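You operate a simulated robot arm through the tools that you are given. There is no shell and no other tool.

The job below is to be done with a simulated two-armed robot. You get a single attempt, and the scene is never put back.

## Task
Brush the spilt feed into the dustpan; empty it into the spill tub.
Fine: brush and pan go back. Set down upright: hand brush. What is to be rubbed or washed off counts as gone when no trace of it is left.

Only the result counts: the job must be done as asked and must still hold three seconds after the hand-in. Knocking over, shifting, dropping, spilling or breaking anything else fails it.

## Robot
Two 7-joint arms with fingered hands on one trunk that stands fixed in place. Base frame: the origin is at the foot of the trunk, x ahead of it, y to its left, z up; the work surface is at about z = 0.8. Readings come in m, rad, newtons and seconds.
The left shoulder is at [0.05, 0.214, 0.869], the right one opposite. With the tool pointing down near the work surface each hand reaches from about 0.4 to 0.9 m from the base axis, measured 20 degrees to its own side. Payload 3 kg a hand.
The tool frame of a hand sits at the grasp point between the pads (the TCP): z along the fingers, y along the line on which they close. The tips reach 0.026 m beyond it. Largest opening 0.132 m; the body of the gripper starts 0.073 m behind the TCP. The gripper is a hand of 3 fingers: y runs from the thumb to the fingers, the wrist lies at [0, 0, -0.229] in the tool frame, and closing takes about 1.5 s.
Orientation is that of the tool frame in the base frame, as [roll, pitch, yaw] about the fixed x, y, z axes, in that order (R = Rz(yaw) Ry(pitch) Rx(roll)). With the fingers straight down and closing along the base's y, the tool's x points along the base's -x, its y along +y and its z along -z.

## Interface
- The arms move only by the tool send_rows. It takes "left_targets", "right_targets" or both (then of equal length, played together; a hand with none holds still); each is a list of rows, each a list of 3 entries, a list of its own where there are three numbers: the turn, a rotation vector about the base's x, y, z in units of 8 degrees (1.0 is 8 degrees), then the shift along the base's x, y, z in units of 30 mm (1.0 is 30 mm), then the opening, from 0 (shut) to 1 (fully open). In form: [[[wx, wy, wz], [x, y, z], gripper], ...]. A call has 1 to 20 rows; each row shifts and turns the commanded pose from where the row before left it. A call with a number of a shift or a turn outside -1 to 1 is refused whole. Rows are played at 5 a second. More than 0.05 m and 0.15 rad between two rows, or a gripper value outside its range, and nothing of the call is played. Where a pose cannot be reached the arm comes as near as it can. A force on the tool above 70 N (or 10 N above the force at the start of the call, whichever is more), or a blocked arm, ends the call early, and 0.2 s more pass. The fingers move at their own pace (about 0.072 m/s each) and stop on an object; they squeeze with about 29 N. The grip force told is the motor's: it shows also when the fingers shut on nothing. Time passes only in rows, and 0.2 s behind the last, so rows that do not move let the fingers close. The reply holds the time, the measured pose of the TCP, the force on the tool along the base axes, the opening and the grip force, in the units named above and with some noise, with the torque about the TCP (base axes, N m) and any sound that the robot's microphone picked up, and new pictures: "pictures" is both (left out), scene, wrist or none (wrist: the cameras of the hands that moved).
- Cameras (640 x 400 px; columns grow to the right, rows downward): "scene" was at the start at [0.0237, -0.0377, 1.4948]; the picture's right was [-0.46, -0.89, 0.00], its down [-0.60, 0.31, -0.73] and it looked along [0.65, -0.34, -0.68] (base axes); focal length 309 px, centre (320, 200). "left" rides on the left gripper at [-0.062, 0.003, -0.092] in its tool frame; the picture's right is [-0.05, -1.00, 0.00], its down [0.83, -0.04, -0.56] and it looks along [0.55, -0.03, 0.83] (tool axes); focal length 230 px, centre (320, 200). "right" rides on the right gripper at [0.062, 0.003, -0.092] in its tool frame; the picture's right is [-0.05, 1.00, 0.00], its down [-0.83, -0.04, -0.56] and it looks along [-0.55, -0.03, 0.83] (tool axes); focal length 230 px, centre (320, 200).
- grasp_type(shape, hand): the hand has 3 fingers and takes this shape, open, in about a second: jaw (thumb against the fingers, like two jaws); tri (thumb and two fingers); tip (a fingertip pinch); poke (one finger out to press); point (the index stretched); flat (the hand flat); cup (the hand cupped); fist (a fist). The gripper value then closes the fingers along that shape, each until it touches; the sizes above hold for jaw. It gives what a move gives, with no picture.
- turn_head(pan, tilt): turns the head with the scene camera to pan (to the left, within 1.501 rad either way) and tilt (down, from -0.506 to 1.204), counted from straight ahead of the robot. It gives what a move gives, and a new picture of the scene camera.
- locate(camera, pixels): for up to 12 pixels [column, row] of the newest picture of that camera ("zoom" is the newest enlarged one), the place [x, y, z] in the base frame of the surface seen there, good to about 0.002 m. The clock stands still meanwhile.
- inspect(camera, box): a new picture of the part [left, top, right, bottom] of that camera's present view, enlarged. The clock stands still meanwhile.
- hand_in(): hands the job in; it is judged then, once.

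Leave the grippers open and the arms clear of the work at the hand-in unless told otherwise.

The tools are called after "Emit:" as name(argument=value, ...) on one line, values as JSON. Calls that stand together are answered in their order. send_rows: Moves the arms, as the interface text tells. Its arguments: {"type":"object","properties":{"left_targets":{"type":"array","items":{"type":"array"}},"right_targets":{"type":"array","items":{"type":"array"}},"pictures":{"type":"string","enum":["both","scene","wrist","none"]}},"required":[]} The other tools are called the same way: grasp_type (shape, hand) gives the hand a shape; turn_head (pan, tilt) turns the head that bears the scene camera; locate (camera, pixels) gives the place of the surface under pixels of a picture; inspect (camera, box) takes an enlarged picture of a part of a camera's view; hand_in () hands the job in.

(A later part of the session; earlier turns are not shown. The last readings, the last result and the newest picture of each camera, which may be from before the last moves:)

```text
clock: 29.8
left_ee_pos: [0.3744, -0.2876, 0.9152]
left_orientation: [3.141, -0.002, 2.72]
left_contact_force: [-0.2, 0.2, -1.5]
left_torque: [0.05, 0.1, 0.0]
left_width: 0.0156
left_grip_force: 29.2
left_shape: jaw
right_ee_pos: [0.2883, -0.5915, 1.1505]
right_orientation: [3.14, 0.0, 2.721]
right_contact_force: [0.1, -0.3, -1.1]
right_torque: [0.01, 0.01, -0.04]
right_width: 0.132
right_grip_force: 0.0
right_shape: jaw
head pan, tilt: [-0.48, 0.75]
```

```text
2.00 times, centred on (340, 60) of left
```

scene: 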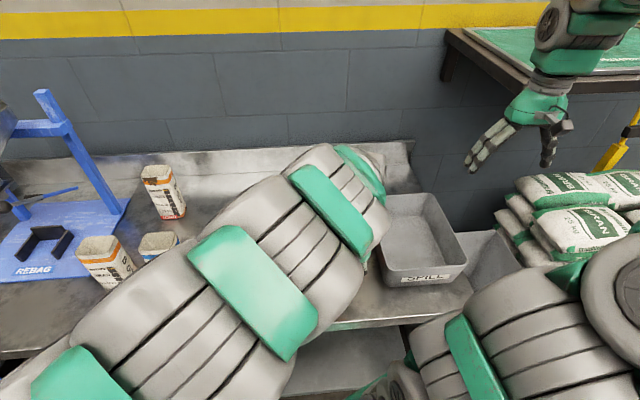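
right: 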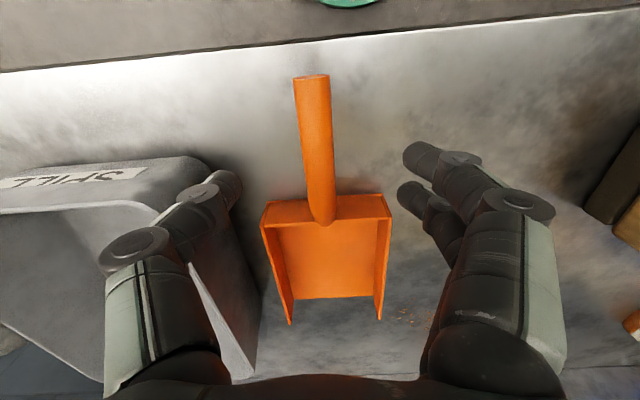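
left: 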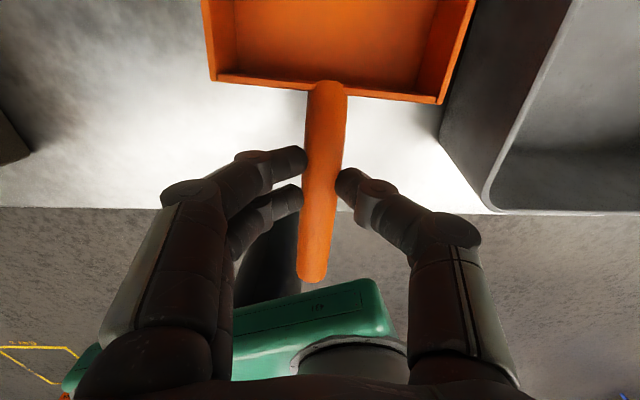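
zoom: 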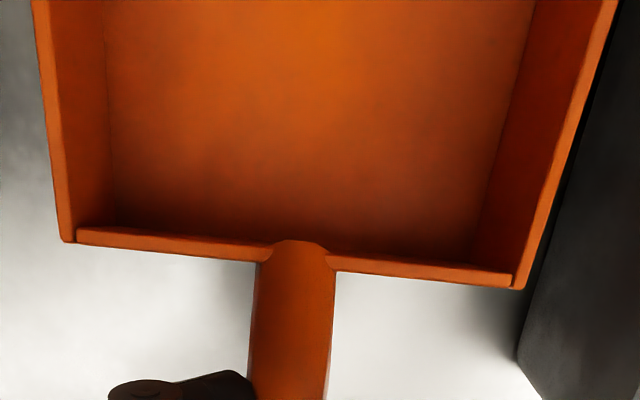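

The pan is turned about 2° and the hand sits on its axis, with the back wall 0.043 ahead of the hand. I'll carry it left so its mouth faces the feed (TCP to about (0.409, −0.144)) and straighten the yaw by 2°, keeping the brush clear.

Emit:
send_rows(left_targets=[[[0, 0, 0.05], [0.19, 0.8, 0], 0], [[0, 0, 0.05], [0.19, 0.8, 0], 0], [[0, 0, 0.05], [0.19, 0.8, 0], 0], [[0, 0, 0.05], [0.19, 0.8, 0], 0], [[0, 0, 0.05], [0.19, 0.8, 0], 0], [[0, 0, 0.02], [0.19, 0.8, 0], 0], [[0, 0, 0], [0, 0, 0], 0]], pictures="both")

Emit:
locate(camera="left", pixels=[[217, 78], [438, 98], [222, 68], [432, 88], [320, 180], [312, 240], [310, 260]])

```text
clock: 31.4
left_ee_pos: [0.4077, -0.1432, 0.9145]
left_orientation: [-3.141, 0.0, 2.756]
left_contact_force: [-0.7, -0.2, -1.4]
left_torque: [0.06, 0.05, 0.0]
left_width: 0.0149
left_grip_force: 28.6
left_shape: jaw
right_ee_pos: [0.2882, -0.5921, 1.1505]
right_orientation: [3.141, 0.002, 2.72]
right_contact_force: [-0.1, -0.5, 0.4]
right_torque: [0.02, -0.03, -0.01]
right_width: 0.132
right_grip_force: 0.0
right_shape: jaw
head pan, tilt: [-0.48, 0.75]
```

scene: 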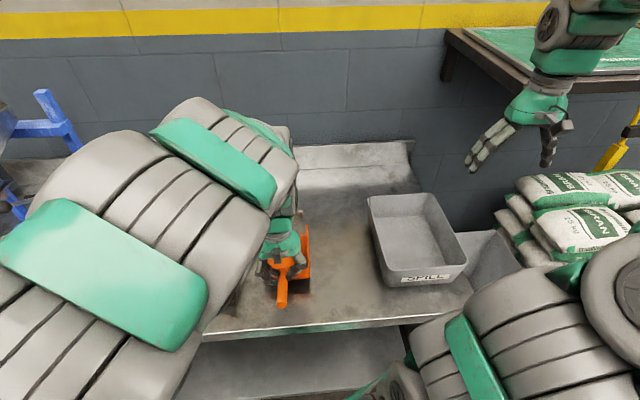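
left: 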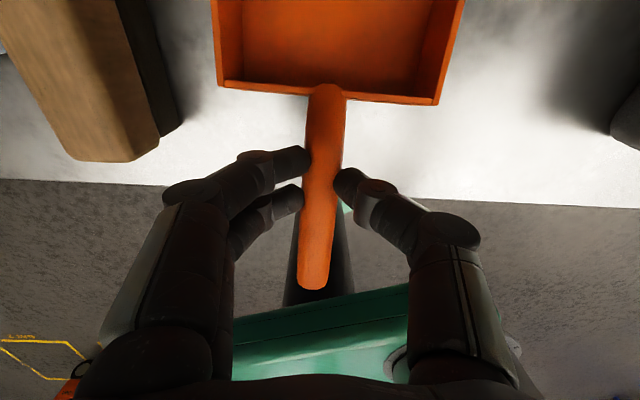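

```text
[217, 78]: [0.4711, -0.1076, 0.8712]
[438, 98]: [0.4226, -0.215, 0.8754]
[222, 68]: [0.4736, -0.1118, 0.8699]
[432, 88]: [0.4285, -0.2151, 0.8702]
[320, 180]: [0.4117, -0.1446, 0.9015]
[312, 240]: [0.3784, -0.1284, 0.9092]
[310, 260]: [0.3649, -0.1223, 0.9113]
```

The pan has sagged to about 11° with the lip near the bench, and its yaw is right at −24.3°. I'll lower it flat and release.

Emit:
send_rows(left_targets=[[[0, 0, 0], [0, 0, -0.4], 0], [[0, 0, 0], [0, 0, -0.4], 0], [[0, 0, 0], [0, 0, -0.35], 0], [[0, 0, 0], [0, 0, -0.27], 0], [[0, 0, 0], [0, 0, 0], 0], [[0, 0, 0], [0, 0, 0], 0.4], [[0, 0, 0], [0, 0, 0], 0.5], [[0, 0, 0], [0, 0, 0], 0.6], [[0, 0, 0], [0, 0, 0], 0.6]], pictures="both")

Emit:
locate(camera="left", pixels=[[217, 78], [438, 98], [222, 68], [432, 88], [320, 180], [312, 240], [310, 260]])

```text
clock: 33.4
left_ee_pos: [0.4089, -0.144, 0.8721]
left_orientation: [-3.14, 0.0, 2.757]
left_contact_force: [-0.4, 0.7, -0.3]
left_torque: [-0.05, 0.02, -0.01]
left_width: 0.0785
left_grip_force: 0.2
left_shape: jaw
right_ee_pos: [0.2877, -0.5905, 1.1494]
right_orientation: [-3.141, -0.002, 2.719]
right_contact_force: [0.6, 0.3, -0.2]
right_torque: [-0.06, 0.03, -0.01]
right_width: 0.1318
right_grip_force: 0.1
right_shape: jaw
head pan, tilt: [-0.48, 0.75]
```

scene: 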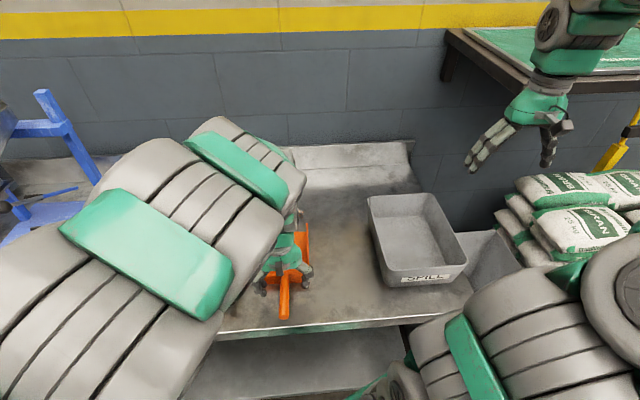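
left: 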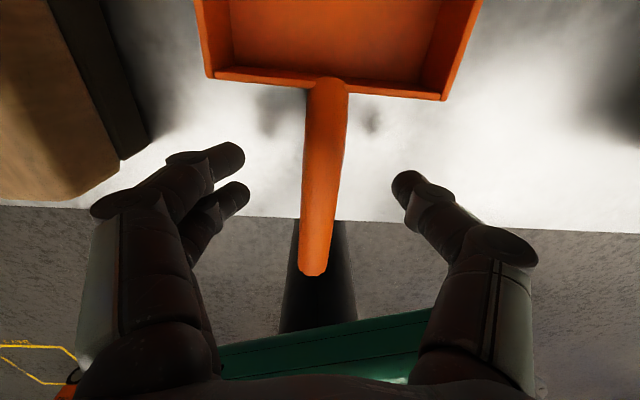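

```text
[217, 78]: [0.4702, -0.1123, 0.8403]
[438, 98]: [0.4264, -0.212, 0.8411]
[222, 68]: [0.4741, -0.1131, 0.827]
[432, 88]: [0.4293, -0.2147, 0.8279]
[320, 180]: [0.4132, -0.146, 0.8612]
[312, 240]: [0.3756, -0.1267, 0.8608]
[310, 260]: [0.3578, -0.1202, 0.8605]
```

The pan sits flat, facing the feed. I'll raise the left hand straight up, then move it out to the left, well above the cups.

Emit:
send_rows(left_targets=[[[0, 0, 0], [0, 0, 0.9], 0.7], [[0, 0, 0], [0, 0, 0.95], 1], [[0, 0, 0], [0, 0, 0.95], 1], [[0, 0, 0], [0, 0, 0.95], 1], [[0, 0, 0], [0, 0, 0.95], 1], [[0, 0, 0], [0, 0, 0.95], 1], [[0, 0, 0], [0, 0.4, 0.95], 1], [[0, 0, 0], [0, 0.8, 0.95], 1], [[0, 0, 0], [0, 0.9, 0.95], 1], [[0, 0, 0], [0, 0.95, 0.95], 1], [[0, 0, 0], [0, 0.95, 0.5], 1], [[0, 0, 0], [0, 0.95, 0], 1], [[0, 0, 0], [0, 0.95, 0], 1], [[0, 0, 0], [0, 0.95, 0], 1], [[0, 0, 0], [0, 0.95, 0], 1], [[0, 0, 0], [0, 0.95, 0], 1], [[0, 0, 0], [0, 0.95, 0], 1], [[0, 0, 0], [0, 0.95, 0], 1], [[0, 0, 0], [0, 0.95, 0], 1]], pictures="scene")

```text
clock: 37.4
left_ee_pos: [0.4111, 0.2063, 1.1697]
left_orientation: [3.141, -0.002, 2.755]
left_contact_force: [-0.5, 0.5, -1.3]
left_torque: [-0.01, -0.02, -0.01]
left_width: 0.1318
left_grip_force: 0.0
left_shape: jaw
right_ee_pos: [0.288, -0.5907, 1.1506]
right_orientation: [3.141, 0.001, 2.718]
right_contact_force: [0.1, 0.3, -0.2]
right_torque: [0.0, 0.01, -0.03]
right_width: 0.1317
right_grip_force: 0.1
right_shape: jaw
head pan, tilt: [-0.48, 0.75]
```

scene: 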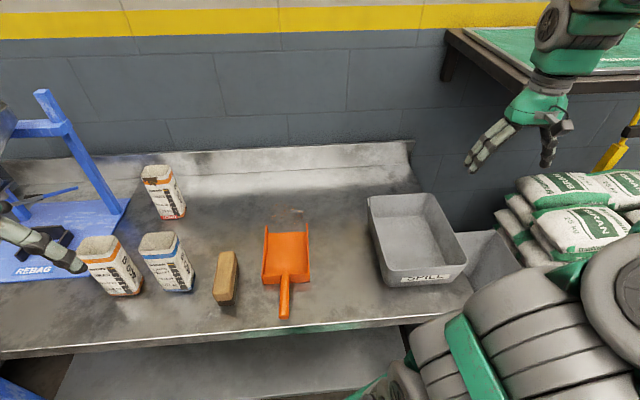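

The left hand is out of the way and the pan faces the feed. I'll zoom in on the pan mouth and flakes.

Emit:
inspect(camera="scene", box=[240, 180, 340, 260])

Emit:
locate(camera="scene", pixels=[[264, 228], [308, 224], [267, 234], [305, 231], [286, 232], [262, 282], [309, 280], [285, 300], [287, 285], [286, 240]])

```text
5.00 times, centred on (290, 220) of scene
```

zoom: 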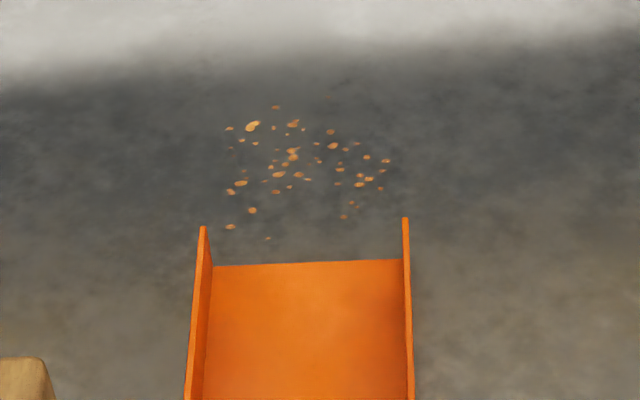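

```text
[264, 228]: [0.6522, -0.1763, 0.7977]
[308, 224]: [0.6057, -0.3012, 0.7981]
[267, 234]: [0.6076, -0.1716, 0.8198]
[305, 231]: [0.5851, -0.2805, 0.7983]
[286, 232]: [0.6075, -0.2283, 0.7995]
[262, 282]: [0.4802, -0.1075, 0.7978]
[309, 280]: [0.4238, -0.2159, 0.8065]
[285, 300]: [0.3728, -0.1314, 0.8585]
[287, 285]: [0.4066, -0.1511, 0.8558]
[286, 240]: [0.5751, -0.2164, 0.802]
```

The feed lies within the pan's width, just beyond the lip at u ≈ 0.647. Next the right hand moves over the brush, centred at about (0.505, −0.032).

Emit:
send_rows(right_targets=[[[0, 0, 0], [0.38, 0.979, -0.1], 1], [[0, 0, 0], [0.38, 0.979, -0.1], 1], [[0, 0, 0], [0.38, 0.979, -0.1], 1], [[0, 0, 0], [0.38, 0.979, -0.1], 1], [[0, 0, 0], [0.38, 0.979, -0.1], 1], [[0, 0, 0], [0.38, 0.979, -0.1], 1], [[0, 0, 0], [0.38, 0.979, -0.1], 1], [[0, 0, 0], [0.38, 0.979, -0.1], 1], [[0, 0, 0], [0.38, 0.979, -0.1], 1], [[0, 0, 0], [0.38, 0.979, -0.1], 1], [[0, 0, 0], [0.38, 0.979, -0.3], 1], [[0, 0, 0], [0.38, 0.979, -0.3], 1], [[0, 0, 0], [0.38, 0.979, -0.4], 1], [[0, 0, 0], [0.38, 0.979, -0.4], 1], [[0, 0, 0], [0.38, 0.979, -0.4], 0.8], [[0, 0, 0], [0.38, 0.979, -0.4], 0.8], [[0, 0, 0], [0.38, 0.979, -0.4], 0.8], [[0, 0, 0], [0.38, 0.979, -0.4], 0.8], [[0, 0, 0], [0.38, 0.979, -0.4], 0.8], [[0, 0, 0], [0, 0, 0], 0.8]], pictures="both")

```text
clock: 41.6
left_ee_pos: [0.4108, 0.206, 1.1695]
left_orientation: [3.141, 0.0, 2.756]
left_contact_force: [0.5, 0.4, -0.2]
left_torque: [0.0, 0.0, -0.01]
left_width: 0.132
left_grip_force: 0.1
left_shape: jaw
right_ee_pos: [0.5037, -0.031, 1.0207]
right_orientation: [-3.141, -0.002, 2.72]
right_contact_force: [-0.5, -0.1, -1.0]
right_torque: [0.02, 0.02, 0.0]
right_width: 0.1059
right_grip_force: 0.0
right_shape: jaw
head pan, tilt: [-0.48, 0.75]
```

scene: 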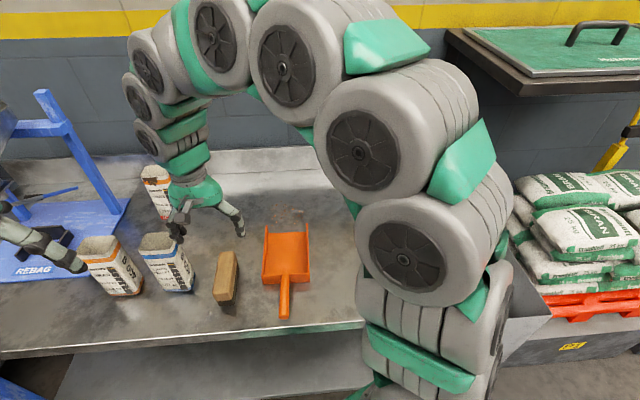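
right: 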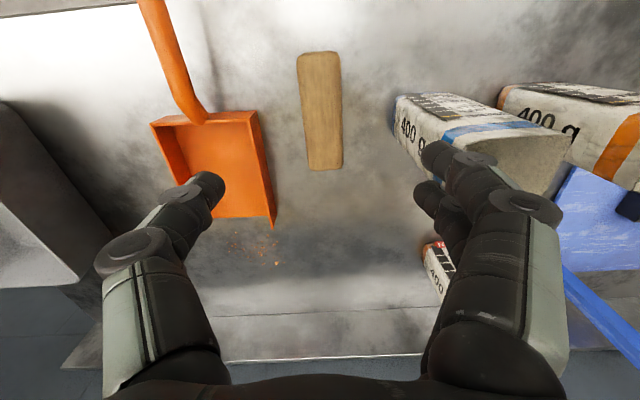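

The brush is in the wrist view at cols 298–343, with the blue-banded cup to its right from col ~395. I'll measure both before lowering between them.

Emit:
locate(camera="right", pixels=[[300, 60], [338, 60], [320, 54], [303, 110], [341, 110], [310, 165], [340, 163], [325, 165], [395, 98], [390, 125], [440, 180], [322, 110]])

Emit:
inspect(camera="right", box=[270, 30, 470, 190])

```text
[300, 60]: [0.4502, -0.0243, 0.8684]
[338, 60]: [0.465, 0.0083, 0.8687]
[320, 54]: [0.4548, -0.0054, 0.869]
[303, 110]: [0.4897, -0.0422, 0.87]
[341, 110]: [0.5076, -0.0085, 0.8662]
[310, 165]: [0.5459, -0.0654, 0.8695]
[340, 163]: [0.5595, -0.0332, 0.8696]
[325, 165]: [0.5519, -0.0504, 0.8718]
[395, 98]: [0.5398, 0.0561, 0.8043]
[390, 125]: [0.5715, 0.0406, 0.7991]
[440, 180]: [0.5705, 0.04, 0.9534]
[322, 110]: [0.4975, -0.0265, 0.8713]
```

```text
2.50 times, centred on (370, 110) of right
```

zoom: 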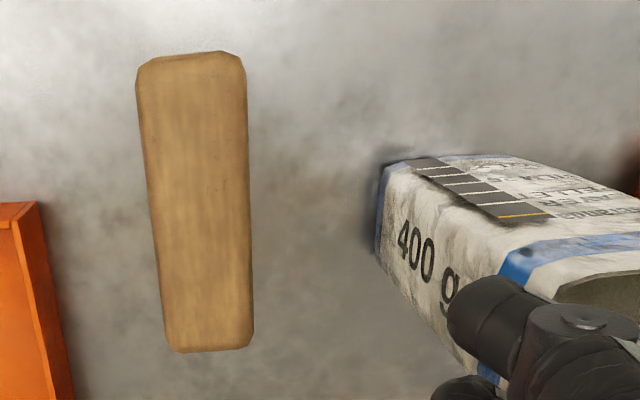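

The brush centre is at u 0.472, v 0.181 and the cup face is at v 0.272, so there is 2 cm of room with a half-open hand. I'll lower to z ≈ 0.863 around the wooden block.

Emit:
send_rows(right_targets=[[[-0.0, 0, 0], [0.03, 0.06, -0.3], 0.52], [[0, 0, 0], [0, 0, -0.6], 0.52], [[0, 0, 0], [0, 0, -0.85], 0.52], [[0, 0, 0], [0, 0, -0.85], 0.52], [[0, 0, 0], [0, 0, -0.85], 0.52], [[0, 0, 0], [0, 0, -0.85], 0.52], [[0, 0, 0], [0, 0, -0.6], 0.52], [[0, 0, 0], [0, 0, -0.35], 0.52], [[0, 0, 0], [0, 0, 0], 0.52]], pictures="both")

```text
clock: 43.6
left_ee_pos: [0.4099, 0.2056, 1.172]
left_orientation: [3.141, 0.001, 2.756]
left_contact_force: [0.5, 1.5, -0.5]
left_torque: [-0.01, 0.0, 0.0]
left_width: 0.1317
left_grip_force: 0.1
left_shape: jaw
right_ee_pos: [0.5011, -0.0295, 0.8627]
right_orientation: [-3.141, 0.0, 2.719]
right_contact_force: [-0.4, -0.7, 0.1]
right_torque: [0.02, 0.0, 0.0]
right_width: 0.069
right_grip_force: 0.0
right_shape: jaw
head pan, tilt: [-0.48, 0.75]
```

scene: 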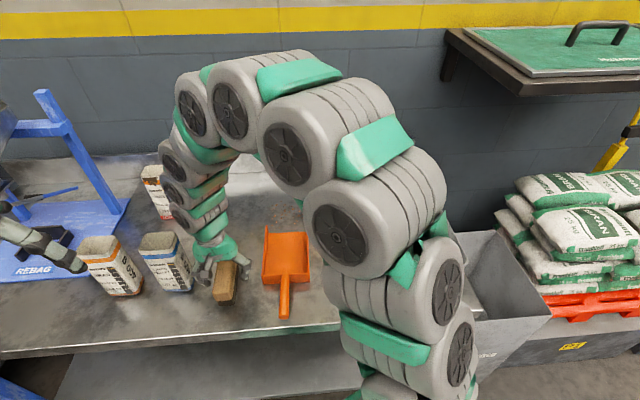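
right: 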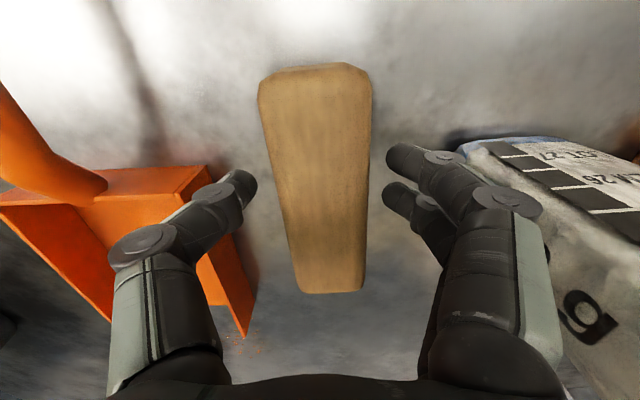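

The fingers straddle the brush with the cup clear. I'll close on the wood.

Emit:
send_rows(right_targets=[[[0, 0, 0], [0, 0, 0], 0.2], [[0, 0, 0], [0, 0, 0], 0], [[0, 0, 0], [0, 0, 0], 0], [[0, 0, 0], [0, 0, 0], 0], [[0, 0, 0], [0, 0, 0], 0], [[0, 0, 0], [0, 0, 0], 0]], pictures="wrist")

Emit:
locate(camera="right", pixels=[[265, 85], [365, 85], [315, 68], [290, 200], [365, 200], [330, 285], [300, 285], [360, 285]])

```text
clock: 45.0
left_ee_pos: [0.4099, 0.2062, 1.1706]
left_orientation: [-3.141, 0.0, 2.757]
left_contact_force: [-0.8, -0.2, 0.0]
left_torque: [0.0, -0.02, 0.0]
left_width: 0.1318
left_grip_force: 0.1
left_shape: jaw
right_ee_pos: [0.5015, -0.0299, 0.8614]
right_orientation: [-3.141, 0.0, 2.718]
right_contact_force: [-0.6, 0.1, -0.6]
right_torque: [0.03, 0.02, 0.02]
right_width: 0.0357
right_grip_force: 29.1
right_shape: jaw
head pan, tilt: [-0.48, 0.75]
```

right: 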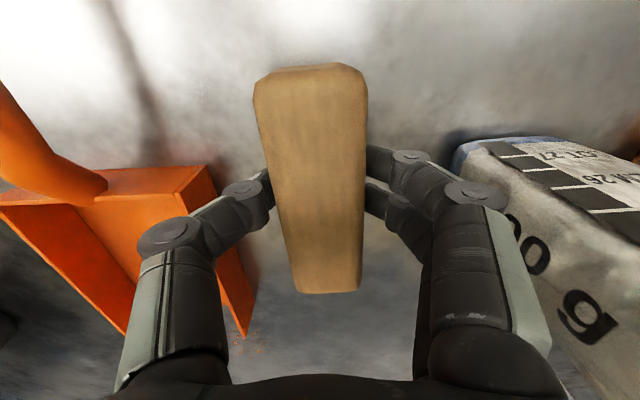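

```text
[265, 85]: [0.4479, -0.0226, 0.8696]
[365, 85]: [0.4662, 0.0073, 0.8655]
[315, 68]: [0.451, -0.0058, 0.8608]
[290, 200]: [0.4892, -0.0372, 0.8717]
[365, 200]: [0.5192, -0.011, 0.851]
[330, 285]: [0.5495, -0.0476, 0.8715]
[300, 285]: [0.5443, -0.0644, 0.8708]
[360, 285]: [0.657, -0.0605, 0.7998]
```

The grip is on at width 0.0357. I'll lift the brush 3 cm and check that it comes up level.

Emit:
send_rows(right_targets=[[[0, 0, 0], [0, 0, 0.3], 0], [[0, 0, 0], [0, 0, 0.5], 0], [[0, 0, 0], [0, 0, 0.7], 0], [[0, 0, 0], [0, 0, 0.7], 0], [[0, 0, 0], [0, 0, 0], 0]], pictures="both")

Emit:
locate(camera="right", pixels=[[315, 90], [318, 120], [322, 160], [325, 200], [327, 240], [328, 280]])

```text
clock: 46.2
left_ee_pos: [0.4114, 0.206, 1.1708]
left_orientation: [3.141, 0.001, 2.756]
left_contact_force: [1.0, -0.5, 0.4]
left_torque: [0.0, 0.0, 0.03]
left_width: 0.132
left_grip_force: 0.0
left_shape: jaw
right_ee_pos: [0.5049, -0.0303, 0.9271]
right_orientation: [3.141, -0.002, 2.719]
right_contact_force: [0.4, 0.4, -1.3]
right_torque: [0.04, 0.03, 0.0]
right_width: 0.0356
right_grip_force: 28.7
right_shape: jaw
head pan, tilt: [-0.48, 0.75]
```

scene: 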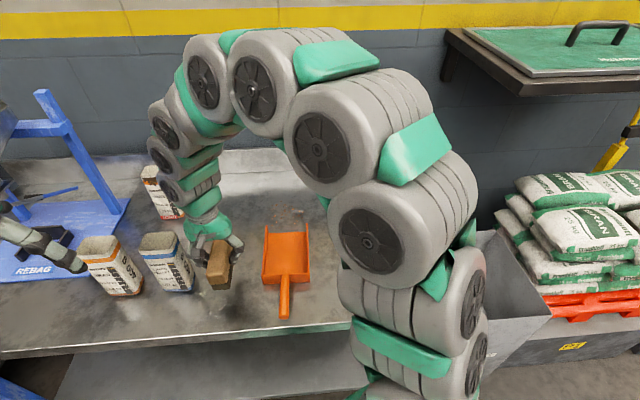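
right: 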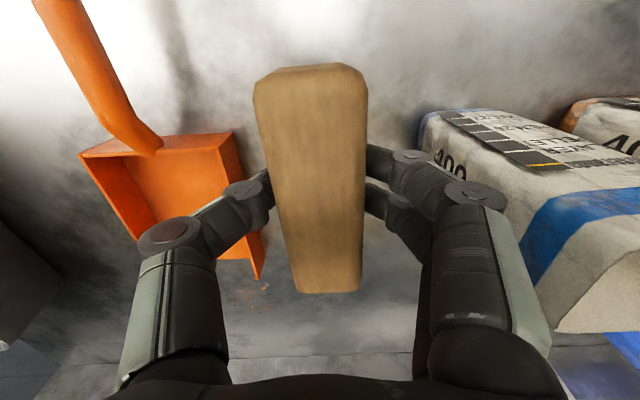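

```text
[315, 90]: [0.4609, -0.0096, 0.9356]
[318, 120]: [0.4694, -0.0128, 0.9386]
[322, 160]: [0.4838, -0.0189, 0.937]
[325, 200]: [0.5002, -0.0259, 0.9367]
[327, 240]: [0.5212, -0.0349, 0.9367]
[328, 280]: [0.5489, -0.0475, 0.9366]
```

The brush is held firmly and level. Before moving behind the feed I'll check where the bench's back rise begins.

Emit:
locate(camera="scene", pixels=[[290, 205], [290, 197], [290, 190], [290, 183], [290, 176], [290, 170], [290, 163], [290, 157], [290, 151], [320, 190], [320, 175], [320, 160]])

```text
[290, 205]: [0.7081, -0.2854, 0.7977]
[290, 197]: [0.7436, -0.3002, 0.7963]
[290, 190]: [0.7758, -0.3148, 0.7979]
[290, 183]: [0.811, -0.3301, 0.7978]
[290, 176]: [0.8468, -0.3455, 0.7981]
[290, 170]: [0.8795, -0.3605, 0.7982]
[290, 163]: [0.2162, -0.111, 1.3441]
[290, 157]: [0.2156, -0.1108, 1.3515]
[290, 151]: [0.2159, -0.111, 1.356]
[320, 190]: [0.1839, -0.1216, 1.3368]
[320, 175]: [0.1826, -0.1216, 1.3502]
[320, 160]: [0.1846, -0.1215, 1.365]
```

The bench is flat until about u 0.95, so there's room behind the feed. I'll lift the brush, carry it over the feed to its far side, and turn it 90° so its length lies across the sweep.

Emit:
send_rows(right_targets=[[[0, 0, 0], [0, 0, 0.9], 0], [[0, 0, 0], [0, 0, 0.9], 0], [[0, 0, -1], [0.753, -0.778, 0], 0], [[0, 0, -1], [0.753, -0.778, 0], 0], [[0, 0, -1], [0.753, -0.778, 0], 0], [[0, 0, -1], [0.753, -0.778, 0], 0], [[0, 0, -1], [0.753, -0.778, 0], 0], [[0, 0, -1], [0.753, -0.778, 0], 0], [[0, 0, -1], [0.753, -0.778, 0], 0], [[0, 0, -1], [0.753, -0.778, 0], 0], [[0, 0, -1], [0.753, -0.778, 0], 0], [[0, 0, -1], [0.753, -0.778, 0], 0], [[0, 0, -1], [0.753, -0.778, 0], 0], [[0, 0, -0.25], [0.753, -0.778, 0], 0], [[0, 0, 0], [0, 0, 0], 0]], pictures="both")

```text
clock: 49.4
left_ee_pos: [0.4105, 0.2059, 1.1708]
left_orientation: [-3.141, 0.0, 2.756]
left_contact_force: [0.7, -0.7, 0.0]
left_torque: [0.01, 0.0, -0.01]
left_width: 0.1319
left_grip_force: 0.0
left_shape: jaw
right_ee_pos: [0.775, -0.3108, 0.9806]
right_orientation: [3.139, -0.001, 1.146]
right_contact_force: [0.4, -0.4, -0.6]
right_torque: [-0.01, 0.0, 0.01]
right_width: 0.0357
right_grip_force: 28.8
right_shape: jaw
head pan, tilt: [-0.48, 0.75]
```

scene: 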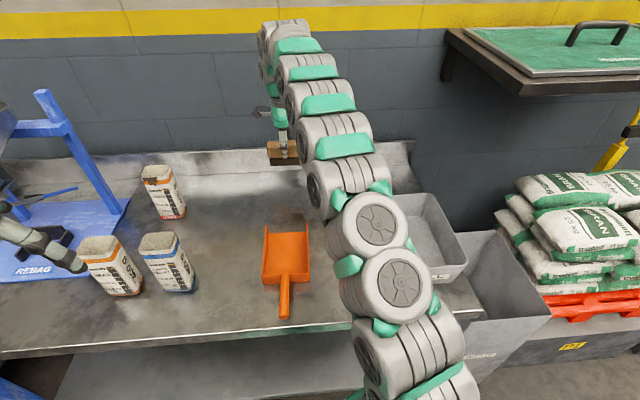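
right: 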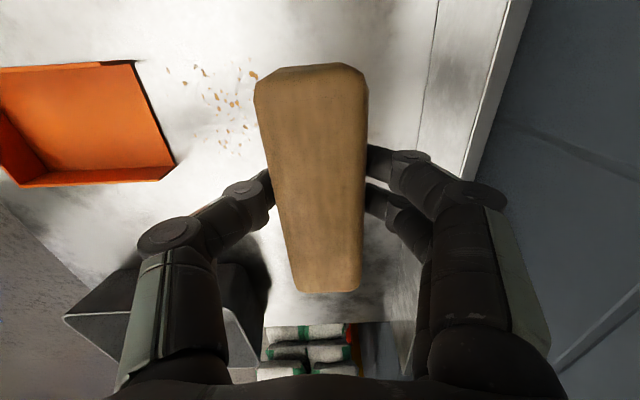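

The wrist view shows the pan mouth at left, the feed around (225,100) and the brush behind it. I'll lower the bristles onto the bench behind the feed, shifting 7 mm left to cover all the flakes.

Emit:
send_rows(right_targets=[[[0, 0, 0], [0.096, 0.213, -0.9], 0], [[0, 0, 0], [0, 0, -0.9], 0], [[0, 0, 0], [0, 0, -0.9], 0], [[0, 0, 0], [0, 0, -0.7], 0], [[0, 0, 0], [0, 0, -0.35], 0], [[0, 0, 0], [0, 0, -0.2], 0], [[0, 0, 0], [0, 0, 0], 0]], pictures="wrist")

Emit:
inspect(camera="right", box=[60, 30, 320, 200])

```text
clock: 51.0
left_ee_pos: [0.4106, 0.2065, 1.1711]
left_orientation: [-3.142, 0.001, 2.756]
left_contact_force: [0.4, -0.6, 0.0]
left_torque: [-0.01, 0.0, 0.02]
left_width: 0.1317
left_grip_force: 0.1
left_shape: jaw
right_ee_pos: [0.7789, -0.3036, 0.8632]
right_orientation: [-3.14, 0.0, 1.149]
right_contact_force: [-0.4, 0.0, -1.8]
right_torque: [0.02, 0.01, 0.01]
right_width: 0.0357
right_grip_force: 29.2
right_shape: jaw
head pan, tilt: [-0.48, 0.75]
```

right: 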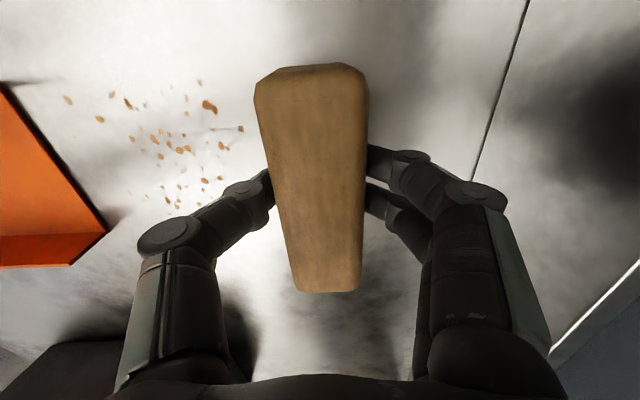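

```text
2.35 times, centred on (190, 115) of right
```

zoom: 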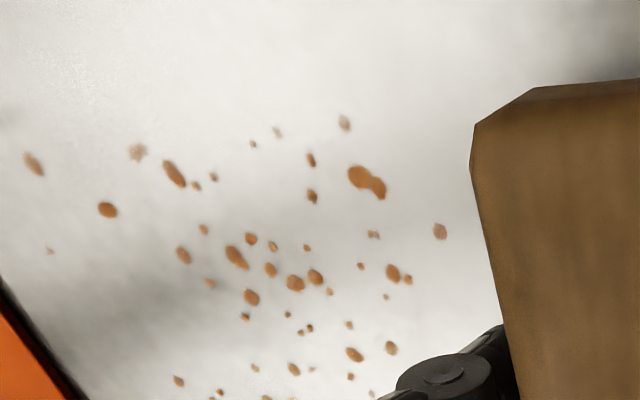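

The bristles look about 1–2 mm above the bench, since the force shows only the brush's weight. I'll lower 3 mm and read the contact force.

Emit:
send_rows(right_targets=[[[0, 0, 0], [0, 0, -0.05], 0], [[0, 0, 0], [0, 0, -0.05], 0], [[0, 0, 0], [0, 0, 0], 0]], pictures="none")

```text
clock: 51.8
left_ee_pos: [0.4109, 0.205, 1.1717]
left_orientation: [3.141, 0.001, 2.755]
left_contact_force: [-0.8, -1.0, -0.5]
left_torque: [-0.01, 0.01, -0.03]
left_width: 0.1321
left_grip_force: 0.1
left_shape: jaw
right_ee_pos: [0.779, -0.3048, 0.8612]
right_orientation: [3.139, 0.0, 1.148]
right_contact_force: [0.2, 0.0, 6.1]
right_torque: [-0.01, -0.04, -0.01]
right_width: 0.036
right_grip_force: 29.1
right_shape: jaw
head pan, tilt: [-0.48, 0.75]
```

Contact is about 7 N, a light press. I'll sweep 6 cm slowly toward the pan and see how the flakes respond.

Emit:
send_rows(right_targets=[[[0, 0, 0], [-0.304, 0.137, 0], 0], [[0, 0, 0], [-0.304, 0.137, 0], 0], [[0, 0, 0], [-0.304, 0.137, 0], 0], [[0, 0, 0], [-0.304, 0.137, 0], 0], [[0, 0, 0], [-0.304, 0.137, 0], 0], [[0, 0, 0], [-0.304, 0.137, 0], 0], [[0, 0, 0], [0, 0, 0], 0]], pictures="both")

Emit:
inspect(camera="right", box=[60, 30, 320, 200])

Emit:
inspect(camera="scene", box=[240, 170, 340, 250])

```text
clock: 53.4
left_ee_pos: [0.4111, 0.2062, 1.1707]
left_orientation: [3.141, -0.001, 2.756]
left_contact_force: [0.0, 0.3, 0.8]
left_torque: [0.0, -0.02, -0.01]
left_width: 0.1317
left_grip_force: 0.0
left_shape: jaw
right_ee_pos: [0.7229, -0.2778, 0.8605]
right_orientation: [3.141, -0.001, 1.149]
right_contact_force: [5.1, -2.0, 16.8]
right_torque: [-0.13, -0.28, -0.03]
right_width: 0.0375
right_grip_force: 29.1
right_shape: jaw
head pan, tilt: [-0.48, 0.75]
```

scene: 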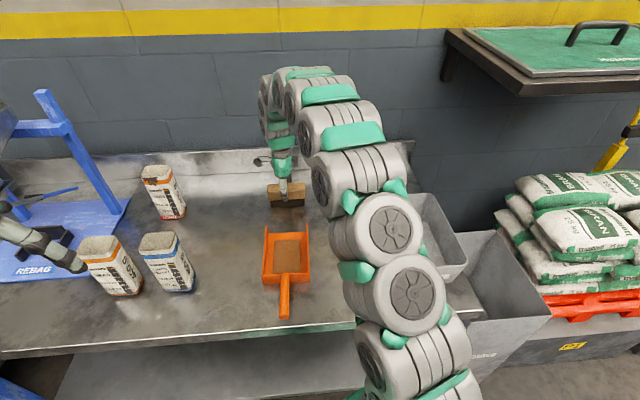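
right: 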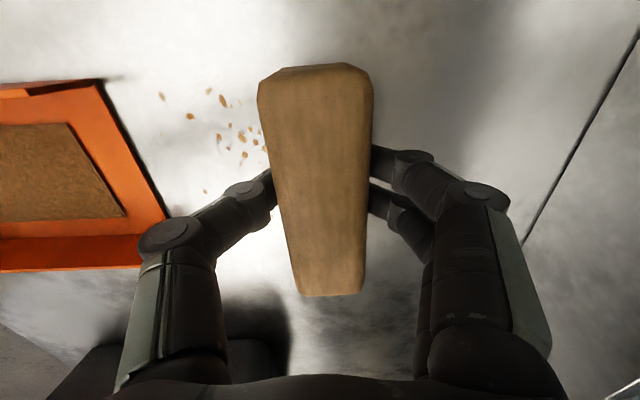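

```text
2.35 times, centred on (190, 115) of right
```

zoom: 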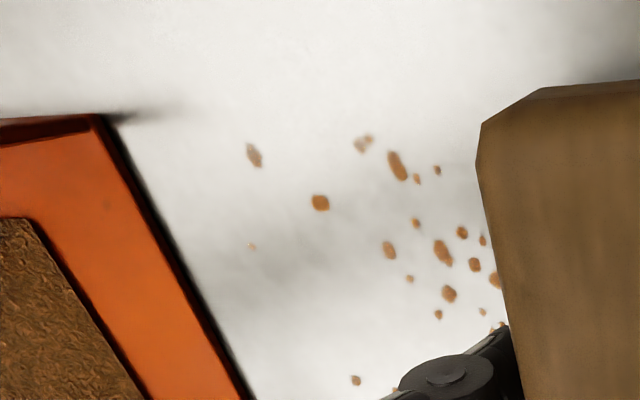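

```text
5.00 times, centred on (290, 210) of scene
```

zoom: 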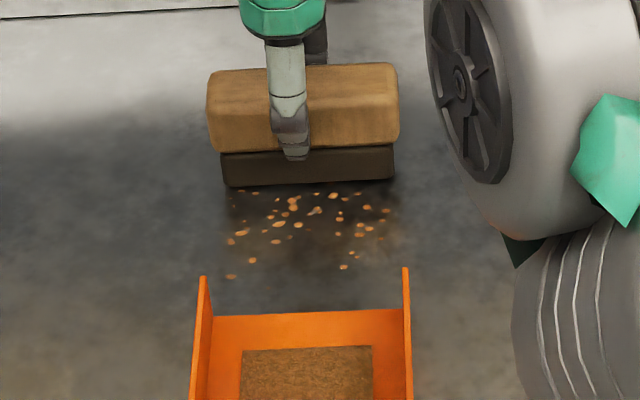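

The swept flakes have left the bench and a brown layer of feed has appeared in the pan, so the brush is doing its job. I'll continue the stroke slowly until the bristles are just short of the pan lip.

Emit:
send_rows(right_targets=[[[0, 0, 0], [-0.304, 0.137, 0], 0], [[0, 0, 0], [-0.304, 0.137, 0], 0], [[0, 0, 0], [-0.304, 0.137, 0], 0], [[0, 0, 0], [-0.304, 0.137, 0], 0], [[0, 0, 0], [-0.304, 0.137, 0], 0], [[0, 0, 0], [-0.304, 0.137, 0], 0], [[0, 0, 0], [-0.304, 0.137, 0], 0], [[0, 0, 0], [0, 0, 0], 0]], pictures="both")

Emit:
inspect(camera="scene", box=[240, 170, 340, 250])

Emit:
inspect(camera="right", box=[60, 30, 320, 200])

```text
clock: 55.2
left_ee_pos: [0.411, 0.2053, 1.1713]
left_orientation: [3.141, 0.0, 2.756]
left_contact_force: [-0.6, -0.7, 0.8]
left_torque: [0.02, 0.0, 0.01]
left_width: 0.1319
left_grip_force: 0.1
left_shape: jaw
right_ee_pos: [0.6598, -0.2513, 0.8594]
right_orientation: [3.139, 0.0, 1.148]
right_contact_force: [4.7, -1.4, 12.0]
right_torque: [-0.11, -0.23, -0.02]
right_width: 0.0372
right_grip_force: 29.5
right_shape: jaw
head pan, tilt: [-0.48, 0.75]
```

scene: 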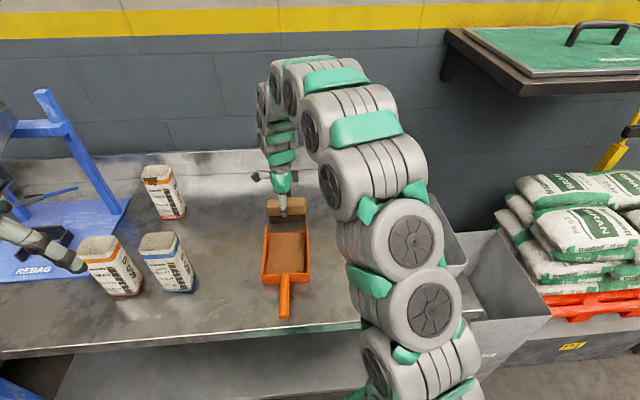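
right: 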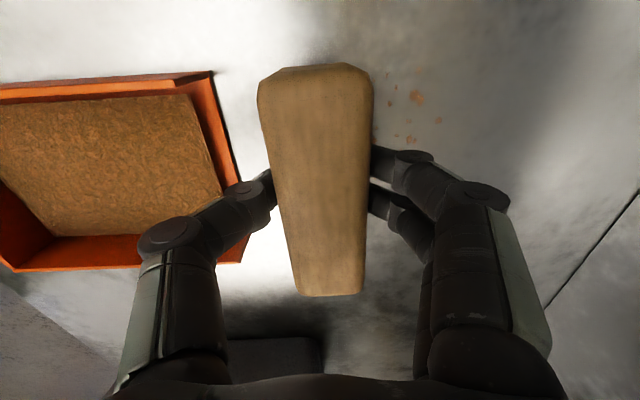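

```text
5.00 times, centred on (290, 210) of scene
```

zoom: 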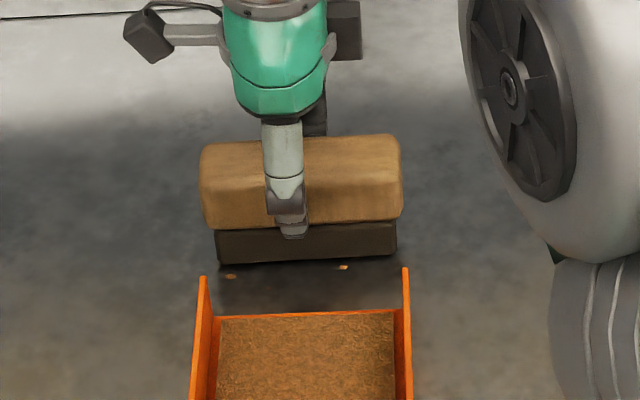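

```text
2.35 times, centred on (190, 115) of right
```

zoom: 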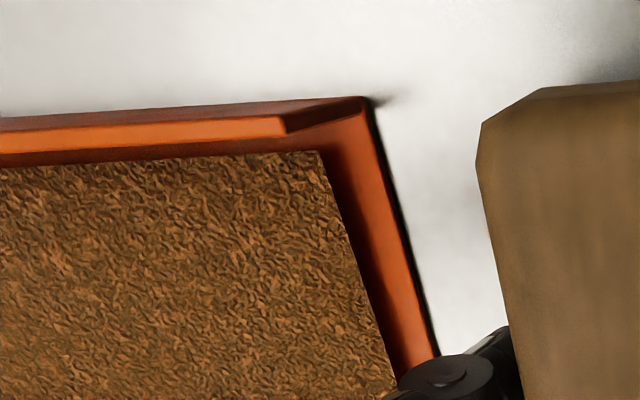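

The pan is filling up. A couple of flakes remain in front of the lip, and a few streaks remain behind the brush around (415,100) in the wrist view. I'll finish this stroke to just before the lip, then lift to look.

Emit:
send_rows(right_targets=[[[0, 0, 0], [-0.28, 0.126, 0], 0], [[0, 0, 0], [-0.28, 0.126, 0], 0], [[0, 0, 0], [-0.25, 0.113, 0], 0], [[0, 0, 0], [0, 0, 0], 0], [[0, 0, 0], [0.1, -0.04, 0.8], 0], [[0, 0, 0], [0.6, -0.27, 0.9], 0], [[0, 0, 0], [0.8, -0.36, 0.6], 0], [[0, 0, 0], [0.8, -0.36, 0], 0], [[0, 0, 0], [0.8, -0.36, 0], 0], [[0, 0, 0], [0.8, -0.36, 0], 0], [[0, 0, 0], [0.8, -0.36, 0], 0], [[0, 0, 0], [0, 0, 0], 0]], pictures="both")

Emit:
inspect(camera="scene", box=[240, 170, 340, 250])

Emit:
inspect(camera="right", box=[80, 20, 320, 180])

```text
clock: 57.8
left_ee_pos: [0.4105, 0.2058, 1.1708]
left_orientation: [-3.141, 0.0, 2.755]
left_contact_force: [0.3, -0.5, 0.2]
left_torque: [-0.01, -0.01, 0.01]
left_width: 0.132
left_grip_force: 0.1
left_shape: jaw
right_ee_pos: [0.7761, -0.2999, 0.9267]
right_orientation: [-3.141, 0.0, 1.149]
right_contact_force: [-0.5, 0.0, -1.3]
right_torque: [0.04, -0.03, 0.02]
right_width: 0.0372
right_grip_force: 29.8
right_shape: jaw
head pan, tilt: [-0.48, 0.75]
```

scene: 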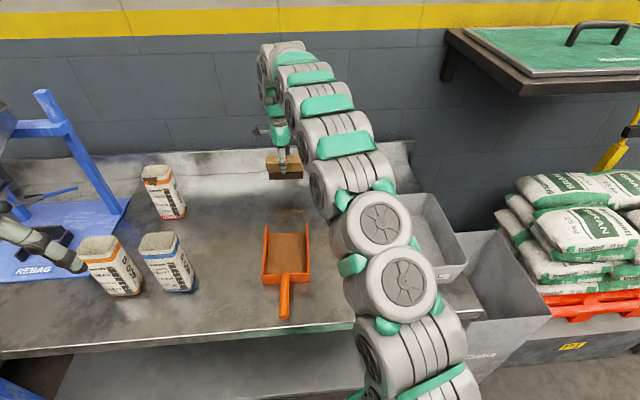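
right: 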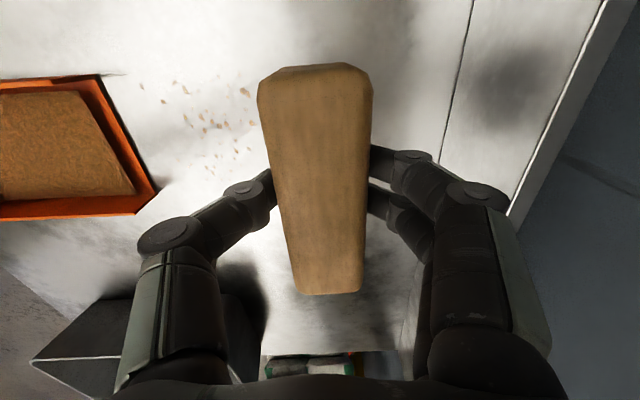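

```text
5.00 times, centred on (290, 210) of scene
```

zoom: 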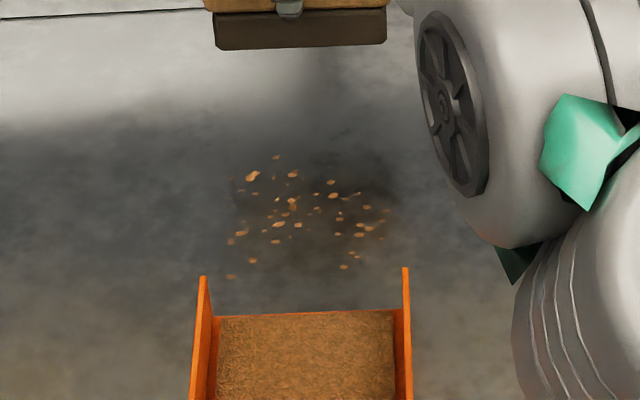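

```text
2.50 times, centred on (200, 100) of right
```

zoom: 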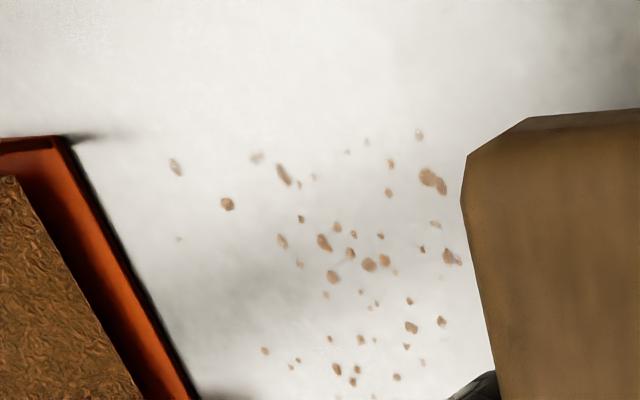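

The flakes are still there but paler, so each pass removes part of the trace and several strokes are needed. I'll repeat strokes in the pan direction only, lifting for each return.

Emit:
send_rows(right_targets=[[[0, 0, 0], [-0.48, 0.216, -0.9], 0], [[0, 0, 0], [0, 0, -0.9], 0], [[0, 0, 0], [0, 0, -0.5], 0], [[0, 0, 0], [-0.608, 0.274, 0], 0], [[0, 0, 0], [-0.608, 0.274, 0], 0], [[0, 0, 0], [-0.608, 0.274, 0], 0], [[0, 0, 0], [-0.608, 0.274, 0], 0], [[0, 0, 0], [-0.608, 0.274, 0], 0], [[0, 0, 0], [-0.608, 0.274, 0], 0], [[0, 0, 0], [-0.608, 0.274, 0], 0], [[0, 0, 0], [0, 0, 0], 0], [[0, 0, 0], [0, 0, 0.8], 0], [[0, 0, 0], [0.785, -0.354, 0], 0], [[0, 0, 0], [0.785, -0.354, 0], 0], [[0, 0, 0], [0.785, -0.354, 0], 0], [[0, 0, 0], [0.785, -0.354, 0], 0], [[0, 0, 0], [0.785, -0.354, 0], 0], [[0, 0, 0], [0.785, -0.354, 0], 0], [[0, 0, 0], [0, 0, 0], 0]], pictures="both")

Emit:
inspect(camera="scene", box=[240, 170, 340, 250])

Emit:
inspect(camera="right", box=[40, 20, 320, 200])

```text
clock: 61.8
left_ee_pos: [0.4112, 0.2059, 1.1712]
left_orientation: [3.14, 0.0, 2.757]
left_contact_force: [0.1, 0.1, 0.0]
left_torque: [-0.01, -0.03, 0.0]
left_width: 0.1319
left_grip_force: 0.0
left_shape: jaw
right_ee_pos: [0.7762, -0.3016, 0.883]
right_orientation: [3.141, 0.002, 1.149]
right_contact_force: [-0.1, 0.2, -1.7]
right_torque: [0.02, 0.04, -0.01]
right_width: 0.0371
right_grip_force: 29.2
right_shape: jaw
head pan, tilt: [-0.48, 0.75]
```

scene: 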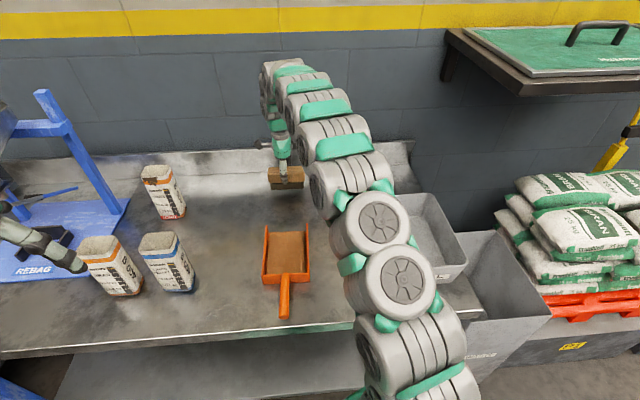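
right: 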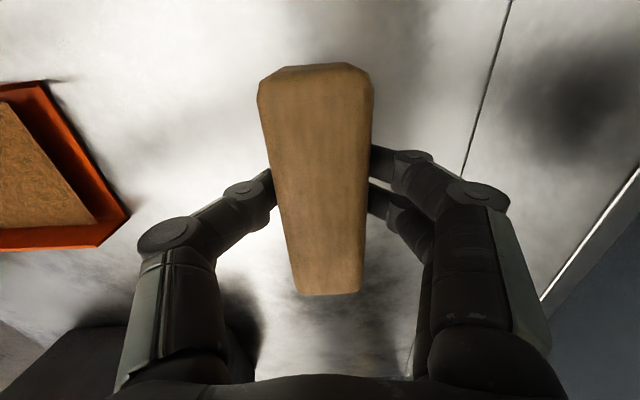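

```text
5.00 times, centred on (290, 210) of scene
```

zoom: 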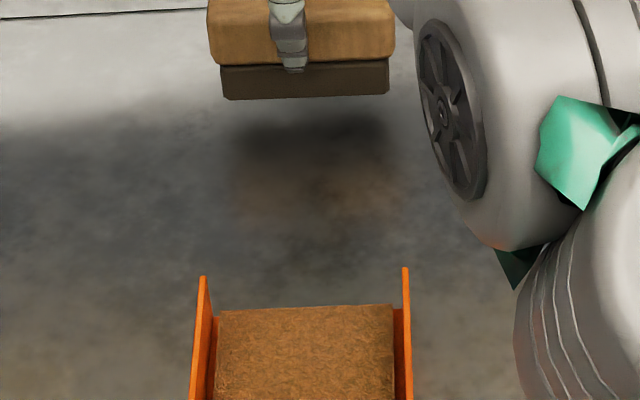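

```text
2.22 times, centred on (180, 110) of right
```

zoom: 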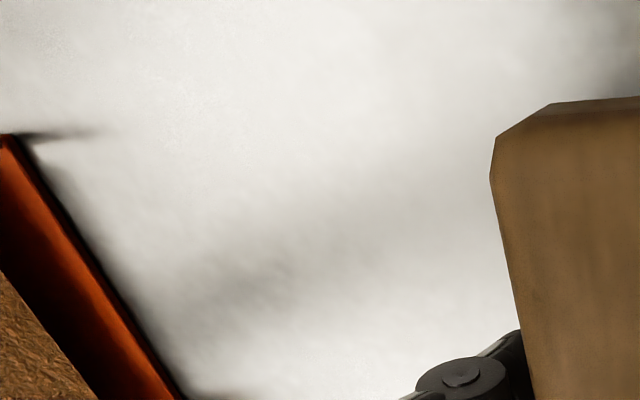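

The visible flakes are gone, though the scene zoom shows a faint brown tint around (310,195), which may be shadow or residue. I'll make one more stroke shifted 14 mm right and one shifted left to be sure of the edges.

Emit:
send_rows(right_targets=[[[0, 0, 0], [-0.672, -0.209, -0.4], 0], [[0, 0, 0], [0, 0, -0.4], 0], [[0, 0, 0], [-0.608, 0.274, 0], 0], [[0, 0, 0], [-0.608, 0.274, 0], 0], [[0, 0, 0], [-0.608, 0.274, 0], 0], [[0, 0, 0], [-0.608, 0.274, 0], 0], [[0, 0, 0], [-0.608, 0.274, 0], 0], [[0, 0, 0], [-0.608, 0.274, 0], 0], [[0, 0, 0], [-0.608, 0.274, 0], 0], [[0, 0, 0], [0, 0, 0], 0], [[0, 0, 0], [0, 0, 0.8], 0], [[0, 0, 0], [0.785, -0.354, 0], 0], [[0, 0, 0], [0.785, -0.354, 0], 0], [[0, 0, 0], [0.785, -0.354, 0], 0], [[0, 0, 0], [0.785, -0.354, 0], 0], [[0, 0, 0], [0.785, -0.354, 0], 0], [[0, 0, 0], [0.785, -0.354, 0], 0], [[0, 0, 0], [0, 0, 0], 0]], pictures="none")

Emit:
send_rows(right_targets=[[[0, 0, 0], [-0.15, 0.945, -0.4], 0], [[0, 0, 0], [0, 0, -0.4], 0], [[0, 0, 0], [-0.608, 0.274, 0], 0], [[0, 0, 0], [-0.608, 0.274, 0], 0], [[0, 0, 0], [-0.608, 0.274, 0], 0], [[0, 0, 0], [-0.608, 0.274, 0], 0], [[0, 0, 0], [-0.608, 0.274, 0], 0], [[0, 0, 0], [-0.608, 0.274, 0], 0], [[0, 0, 0], [-0.608, 0.274, 0], 0], [[0, 0, 0], [0, 0, 0], 0], [[0, 0, 0], [0, 0, 0.8], 0], [[0, 0, 0], [0.785, -0.354, 0.5], 0], [[0, 0, 0], [0.785, -0.354, 0.8], 0], [[0, 0, 0], [0.785, -0.354, 0.8], 0], [[0, 0, 0], [0.785, -0.354, 0.8], 0], [[0, 0, 0], [0.785, -0.354, 0.8], 0], [[0, 0, 0], [0.785, -0.354, 0.8], 0], [[0, 0, 0], [0, 0, 0], 0]], pictures="both")

Emit:
inspect(camera="scene", box=[240, 170, 340, 250])

Emit:
inspect(camera="right", box=[40, 20, 320, 200])

```text
clock: 65.6
left_ee_pos: [0.4106, 0.2055, 1.1705]
left_orientation: [3.141, -0.003, 2.755]
left_contact_force: [-0.3, 0.1, -0.5]
left_torque: [-0.02, 0.01, -0.02]
left_width: 0.1319
left_grip_force: 0.1
left_shape: jaw
right_ee_pos: [0.7689, -0.3148, 0.8838]
right_orientation: [3.141, 0.0, 1.148]
right_contact_force: [0.4, -0.1, -2.3]
right_torque: [-0.02, 0.01, -0.02]
right_width: 0.0372
right_grip_force: 29.1
right_shape: jaw
head pan, tilt: [-0.48, 0.75]
```

```text
clock: 69.4
left_ee_pos: [0.4116, 0.2056, 1.1706]
left_orientation: [3.142, 0.0, 2.757]
left_contact_force: [0.0, 0.0, 0.0]
left_torque: [-0.02, 0.02, 0.02]
left_width: 0.1321
left_grip_force: 0.1
left_shape: jaw
right_ee_pos: [0.7779, -0.2902, 1.0173]
right_orientation: [3.14, 0.001, 1.148]
right_contact_force: [-0.3, -0.7, -1.9]
right_torque: [0.01, -0.01, 0.02]
right_width: 0.037
right_grip_force: 28.9
right_shape: jaw
head pan, tilt: [-0.48, 0.75]
```

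scene: 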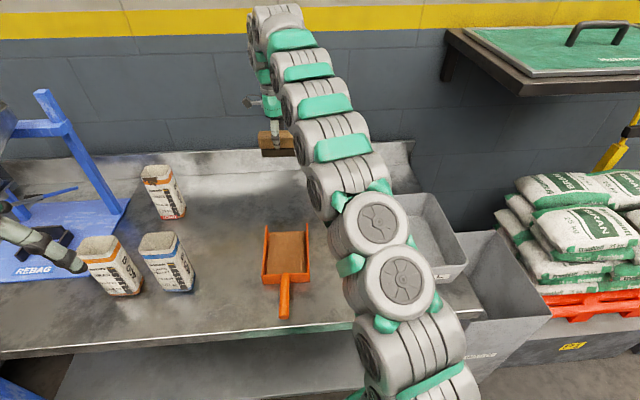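
right: 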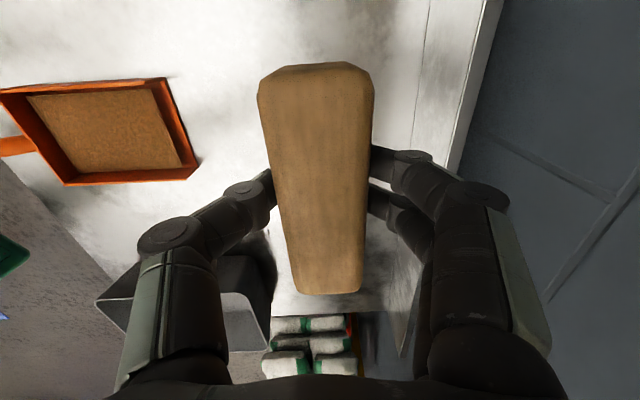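

```text
5.00 times, centred on (290, 210) of scene
```

zoom: 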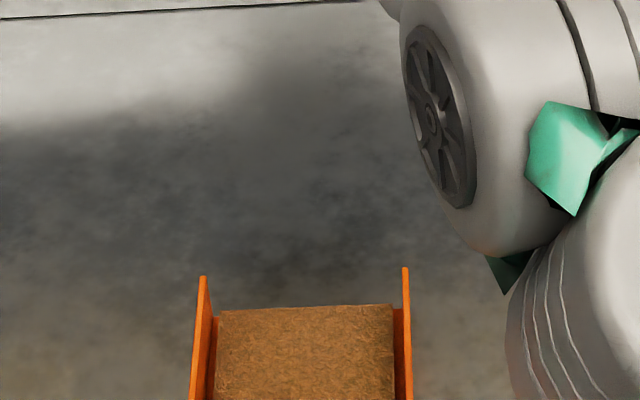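

```text
2.22 times, centred on (180, 110) of right
```

zoom: 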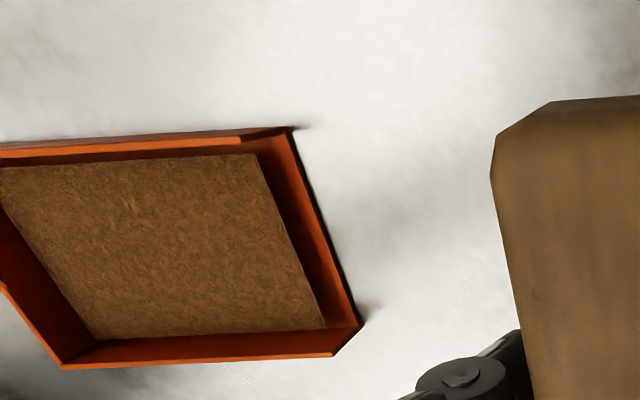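

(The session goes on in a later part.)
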